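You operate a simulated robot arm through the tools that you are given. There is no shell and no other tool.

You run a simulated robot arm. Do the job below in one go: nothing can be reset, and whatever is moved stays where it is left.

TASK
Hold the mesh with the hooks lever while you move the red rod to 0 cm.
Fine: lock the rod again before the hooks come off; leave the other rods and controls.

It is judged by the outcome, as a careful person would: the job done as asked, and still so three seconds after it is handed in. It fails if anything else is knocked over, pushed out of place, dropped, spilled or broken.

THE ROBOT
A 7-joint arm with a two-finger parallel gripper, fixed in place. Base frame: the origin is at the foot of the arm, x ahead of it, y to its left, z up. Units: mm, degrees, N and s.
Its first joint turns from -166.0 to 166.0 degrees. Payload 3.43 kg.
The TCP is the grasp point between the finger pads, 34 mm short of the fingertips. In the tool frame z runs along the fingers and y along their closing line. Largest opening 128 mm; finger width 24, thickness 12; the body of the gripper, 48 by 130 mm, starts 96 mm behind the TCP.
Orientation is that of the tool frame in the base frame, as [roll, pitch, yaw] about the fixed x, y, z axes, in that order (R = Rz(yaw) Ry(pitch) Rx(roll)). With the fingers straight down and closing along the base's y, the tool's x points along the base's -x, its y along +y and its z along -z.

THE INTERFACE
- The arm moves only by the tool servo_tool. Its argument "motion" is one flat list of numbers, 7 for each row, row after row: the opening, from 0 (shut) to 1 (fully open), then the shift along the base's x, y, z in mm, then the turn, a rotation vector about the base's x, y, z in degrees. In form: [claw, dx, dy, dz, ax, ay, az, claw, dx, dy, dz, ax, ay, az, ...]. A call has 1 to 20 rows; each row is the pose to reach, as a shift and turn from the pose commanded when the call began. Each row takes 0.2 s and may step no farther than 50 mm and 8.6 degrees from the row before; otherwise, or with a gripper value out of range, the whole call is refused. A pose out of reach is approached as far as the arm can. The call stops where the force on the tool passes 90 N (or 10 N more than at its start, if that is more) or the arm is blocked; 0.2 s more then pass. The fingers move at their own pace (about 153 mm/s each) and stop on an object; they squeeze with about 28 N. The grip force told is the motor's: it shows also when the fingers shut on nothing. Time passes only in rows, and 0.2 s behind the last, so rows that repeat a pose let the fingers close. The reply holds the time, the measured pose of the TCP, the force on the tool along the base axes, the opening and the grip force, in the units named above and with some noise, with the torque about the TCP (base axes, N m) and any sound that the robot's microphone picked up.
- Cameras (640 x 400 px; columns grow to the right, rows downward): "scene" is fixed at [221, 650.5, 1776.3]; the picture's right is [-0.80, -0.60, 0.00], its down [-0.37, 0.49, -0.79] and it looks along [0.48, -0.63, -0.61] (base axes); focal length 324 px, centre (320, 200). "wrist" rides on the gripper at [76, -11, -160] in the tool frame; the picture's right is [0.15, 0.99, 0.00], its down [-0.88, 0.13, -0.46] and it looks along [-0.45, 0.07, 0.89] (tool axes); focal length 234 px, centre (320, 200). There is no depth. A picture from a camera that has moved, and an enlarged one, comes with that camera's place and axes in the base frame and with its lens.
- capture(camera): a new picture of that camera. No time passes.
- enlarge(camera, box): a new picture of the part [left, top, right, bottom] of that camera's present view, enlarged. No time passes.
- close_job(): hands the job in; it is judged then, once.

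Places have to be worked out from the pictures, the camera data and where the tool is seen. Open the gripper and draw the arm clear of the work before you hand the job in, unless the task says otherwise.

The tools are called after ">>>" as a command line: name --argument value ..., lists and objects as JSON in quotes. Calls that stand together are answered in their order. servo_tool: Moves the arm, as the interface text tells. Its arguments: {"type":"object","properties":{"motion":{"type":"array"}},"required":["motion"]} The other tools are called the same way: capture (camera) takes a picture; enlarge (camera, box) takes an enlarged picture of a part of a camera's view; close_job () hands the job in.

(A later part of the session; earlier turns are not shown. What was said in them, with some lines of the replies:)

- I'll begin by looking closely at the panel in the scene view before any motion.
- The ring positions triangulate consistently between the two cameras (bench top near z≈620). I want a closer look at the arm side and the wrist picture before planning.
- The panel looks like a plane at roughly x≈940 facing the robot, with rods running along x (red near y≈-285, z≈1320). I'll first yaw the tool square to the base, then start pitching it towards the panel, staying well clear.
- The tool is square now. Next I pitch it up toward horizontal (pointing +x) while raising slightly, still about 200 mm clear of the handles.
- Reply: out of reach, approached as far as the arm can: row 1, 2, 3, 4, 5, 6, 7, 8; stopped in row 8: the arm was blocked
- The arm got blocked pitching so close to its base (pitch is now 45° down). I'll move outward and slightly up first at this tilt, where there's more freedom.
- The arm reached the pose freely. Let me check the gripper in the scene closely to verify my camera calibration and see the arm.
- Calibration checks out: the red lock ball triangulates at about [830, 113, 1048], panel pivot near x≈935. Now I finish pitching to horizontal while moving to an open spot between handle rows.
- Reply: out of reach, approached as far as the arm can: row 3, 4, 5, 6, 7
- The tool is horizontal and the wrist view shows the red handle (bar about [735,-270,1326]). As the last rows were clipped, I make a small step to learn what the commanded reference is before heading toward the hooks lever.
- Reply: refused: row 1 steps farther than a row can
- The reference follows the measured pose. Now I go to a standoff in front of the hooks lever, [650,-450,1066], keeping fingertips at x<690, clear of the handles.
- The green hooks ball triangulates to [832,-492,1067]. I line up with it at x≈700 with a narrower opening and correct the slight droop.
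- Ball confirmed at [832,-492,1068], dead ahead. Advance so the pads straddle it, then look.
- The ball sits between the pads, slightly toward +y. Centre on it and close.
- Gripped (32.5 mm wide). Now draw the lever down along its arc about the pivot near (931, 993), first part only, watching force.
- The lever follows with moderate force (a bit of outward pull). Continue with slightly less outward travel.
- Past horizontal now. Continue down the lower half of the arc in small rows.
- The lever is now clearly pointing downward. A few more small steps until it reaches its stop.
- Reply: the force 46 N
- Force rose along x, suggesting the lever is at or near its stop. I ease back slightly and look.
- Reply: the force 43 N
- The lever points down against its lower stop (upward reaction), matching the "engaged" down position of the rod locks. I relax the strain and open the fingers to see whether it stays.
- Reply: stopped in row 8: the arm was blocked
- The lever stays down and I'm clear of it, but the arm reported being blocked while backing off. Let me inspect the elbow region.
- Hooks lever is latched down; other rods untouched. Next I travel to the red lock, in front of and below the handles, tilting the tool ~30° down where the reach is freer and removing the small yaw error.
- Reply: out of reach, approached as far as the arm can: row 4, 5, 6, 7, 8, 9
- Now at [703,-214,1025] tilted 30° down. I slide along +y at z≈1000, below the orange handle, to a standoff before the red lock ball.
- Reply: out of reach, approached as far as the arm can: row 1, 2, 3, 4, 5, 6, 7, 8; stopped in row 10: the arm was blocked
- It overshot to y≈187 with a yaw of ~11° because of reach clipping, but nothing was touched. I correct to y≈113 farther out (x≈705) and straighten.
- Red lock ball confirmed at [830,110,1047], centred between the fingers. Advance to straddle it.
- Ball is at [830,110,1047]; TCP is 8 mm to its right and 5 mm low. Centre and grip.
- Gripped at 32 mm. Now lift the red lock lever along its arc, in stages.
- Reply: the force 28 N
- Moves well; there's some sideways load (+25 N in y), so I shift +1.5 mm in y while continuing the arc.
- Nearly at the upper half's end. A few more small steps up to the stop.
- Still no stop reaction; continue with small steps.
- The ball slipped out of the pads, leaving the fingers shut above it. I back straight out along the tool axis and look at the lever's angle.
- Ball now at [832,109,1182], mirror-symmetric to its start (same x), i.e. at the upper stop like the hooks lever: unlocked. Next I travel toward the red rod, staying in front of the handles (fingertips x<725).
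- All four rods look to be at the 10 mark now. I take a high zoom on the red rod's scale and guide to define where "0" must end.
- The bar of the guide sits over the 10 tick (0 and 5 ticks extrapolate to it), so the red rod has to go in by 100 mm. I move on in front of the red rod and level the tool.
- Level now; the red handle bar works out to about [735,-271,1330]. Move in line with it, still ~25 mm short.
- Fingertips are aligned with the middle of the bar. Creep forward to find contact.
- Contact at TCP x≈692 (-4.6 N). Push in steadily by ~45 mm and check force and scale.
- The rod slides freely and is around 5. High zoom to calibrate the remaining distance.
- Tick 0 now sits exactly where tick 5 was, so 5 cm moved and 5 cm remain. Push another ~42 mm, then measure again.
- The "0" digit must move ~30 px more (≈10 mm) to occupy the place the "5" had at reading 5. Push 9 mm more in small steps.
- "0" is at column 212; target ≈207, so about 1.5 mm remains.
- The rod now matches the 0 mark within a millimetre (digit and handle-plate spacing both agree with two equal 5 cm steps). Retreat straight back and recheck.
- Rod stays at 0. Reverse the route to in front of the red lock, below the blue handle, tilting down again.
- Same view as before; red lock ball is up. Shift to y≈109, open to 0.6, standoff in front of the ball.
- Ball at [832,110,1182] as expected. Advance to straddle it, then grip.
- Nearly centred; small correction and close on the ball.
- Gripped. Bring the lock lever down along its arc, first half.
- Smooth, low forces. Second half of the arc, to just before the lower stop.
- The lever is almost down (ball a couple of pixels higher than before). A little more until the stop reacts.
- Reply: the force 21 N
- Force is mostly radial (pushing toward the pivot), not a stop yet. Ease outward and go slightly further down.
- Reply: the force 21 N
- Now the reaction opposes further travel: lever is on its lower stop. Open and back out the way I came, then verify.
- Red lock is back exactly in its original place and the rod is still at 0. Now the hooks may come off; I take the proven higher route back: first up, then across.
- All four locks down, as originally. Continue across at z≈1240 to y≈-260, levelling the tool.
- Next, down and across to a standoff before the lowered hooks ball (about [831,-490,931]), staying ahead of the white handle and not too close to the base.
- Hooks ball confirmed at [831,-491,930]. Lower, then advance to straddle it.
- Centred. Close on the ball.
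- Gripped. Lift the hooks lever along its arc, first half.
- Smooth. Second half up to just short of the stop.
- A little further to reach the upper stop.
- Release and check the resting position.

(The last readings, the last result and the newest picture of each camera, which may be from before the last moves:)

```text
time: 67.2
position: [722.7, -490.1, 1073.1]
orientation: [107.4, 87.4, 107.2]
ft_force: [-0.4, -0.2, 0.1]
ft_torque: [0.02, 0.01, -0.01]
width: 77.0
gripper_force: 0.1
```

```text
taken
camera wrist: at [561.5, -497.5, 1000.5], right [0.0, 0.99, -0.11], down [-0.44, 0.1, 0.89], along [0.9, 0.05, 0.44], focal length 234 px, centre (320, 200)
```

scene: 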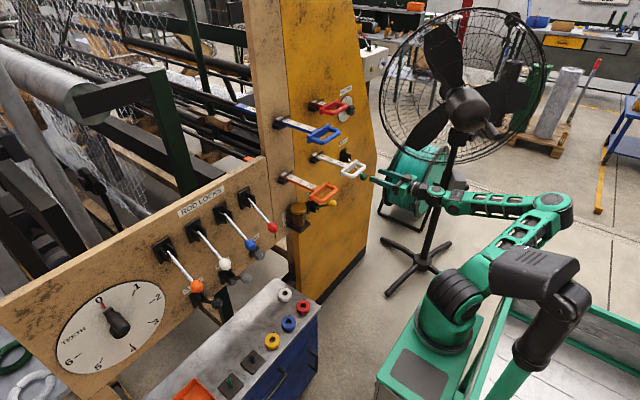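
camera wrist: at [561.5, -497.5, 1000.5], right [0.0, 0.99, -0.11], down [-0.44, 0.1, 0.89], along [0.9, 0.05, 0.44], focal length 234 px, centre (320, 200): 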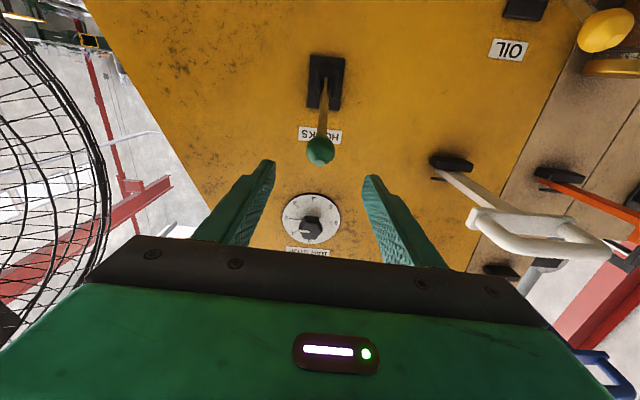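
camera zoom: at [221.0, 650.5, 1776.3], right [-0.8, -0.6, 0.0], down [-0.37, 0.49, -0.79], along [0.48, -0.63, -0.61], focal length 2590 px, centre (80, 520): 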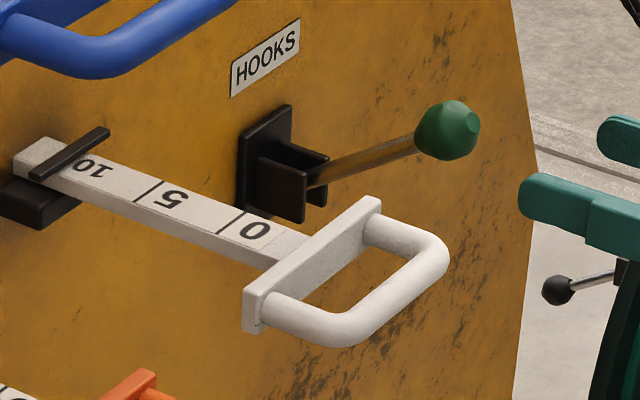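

The hooks lever is exactly at its original raised position. I open fully, pull the arm further clear, and do a last check.

>>> servo_tool --motion '[0.8, -20, 5, 10, 0, 0, 0, 1, -45, 15, 25, 0, 0, 0, 1, -60, 30, 45, 0, 0, 0, 1, -60, 30, 45, 0, 0, 0]'

>>> capture --camera "scene"

>>> enlarge --camera "scene" --box '[240, 80, 400, 180]'

>>> enlarge --camera "scene" --box '[140, 170, 340, 295]'

>>> enlarge --camera "scene" --box '[306, 97, 354, 127]'

```text
time: 68.2
position: [669.1, -462.1, 1114.7]
orientation: [114.6, 87.4, 114.6]
ft_force: [0.2, -0.6, 0.1]
ft_torque: [0.02, 0.01, 0.0]
width: 127.9
gripper_force: 0.1
```

```text
taken
```

scene: 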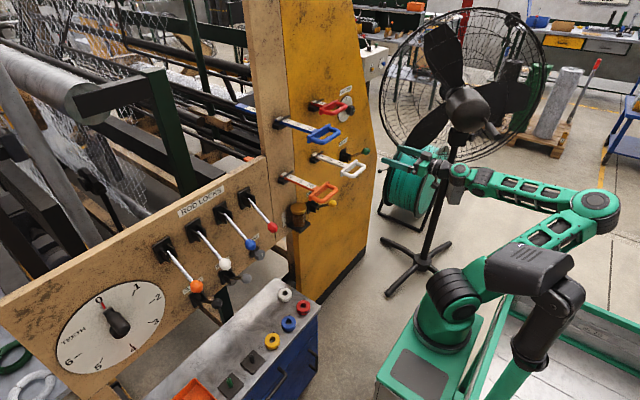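

```text
4.00 times, centred on (320, 130) of scene
camera zoom: at [221.0, 650.5, 1776.3], right [-0.8, -0.6, 0.0], down [-0.37, 0.49, -0.79], along [0.48, -0.63, -0.61], focal length 1295 px, centre (320, 480)
```

zoom: 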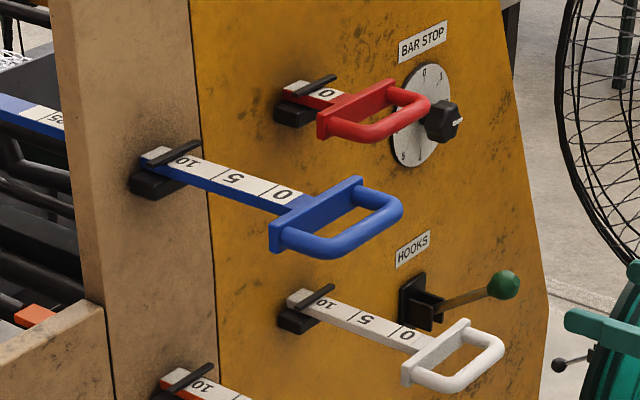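

```text
3.20 times, centred on (240, 232) of scene
camera zoom: at [221.0, 650.5, 1776.3], right [-0.8, -0.6, 0.0], down [-0.37, 0.49, -0.79], along [0.48, -0.63, -0.61], focal length 1036 px, centre (576, 96)
```

zoom: 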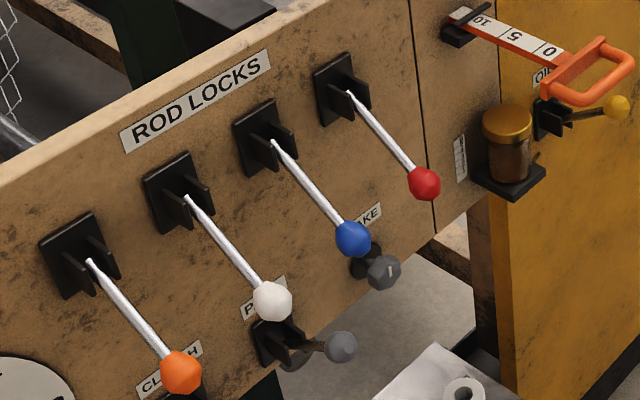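

```text
13.33 times, centred on (330, 112) of scene
camera zoom: at [221.0, 650.5, 1776.3], right [-0.8, -0.6, 0.0], down [-0.37, 0.49, -0.79], along [0.48, -0.63, -0.61], focal length 4317 px, centre (187, 1373)
```

zoom: 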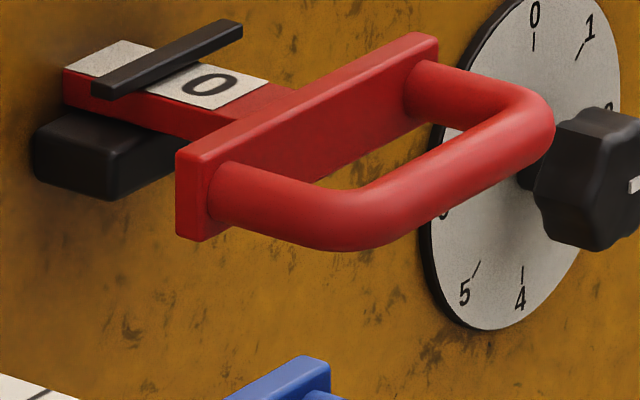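

The red rod reads 0 and its lock is down. The hooks are back up, the other rods and controls look as they did at the start, and the arm is clear with the gripper open, so I hand in the job.

>>> close_job

```text
The job is handed in.
```

The red rod is at 0 cm and locked. I pulled the hooks lever down first, then unlocked the rod, pushed it in from 10 to 0, and locked it again. Only then did I raise the hooks lever to its starting position.

- **Rod position:** judged from the scale in the camera pictures, it is within about a millimetre of the 0 mark. It stayed there after locking and after the hooks came off.
- **Hooks lever:** the panel doesn't mark which way is on, and I saw no change on the mesh when it moved. I took down as engaged, the same way the rod locks work.
- **Red lock lever:** the ball slipped out of the gripper at the top of its travel while unlocking. The lever was already at its upper stop, and I later brought it back down to exactly where it started.
- **Everything else:** the other rods, locks and controls look unchanged in the last pictures. The arm is clear of the panel with the gripper open.
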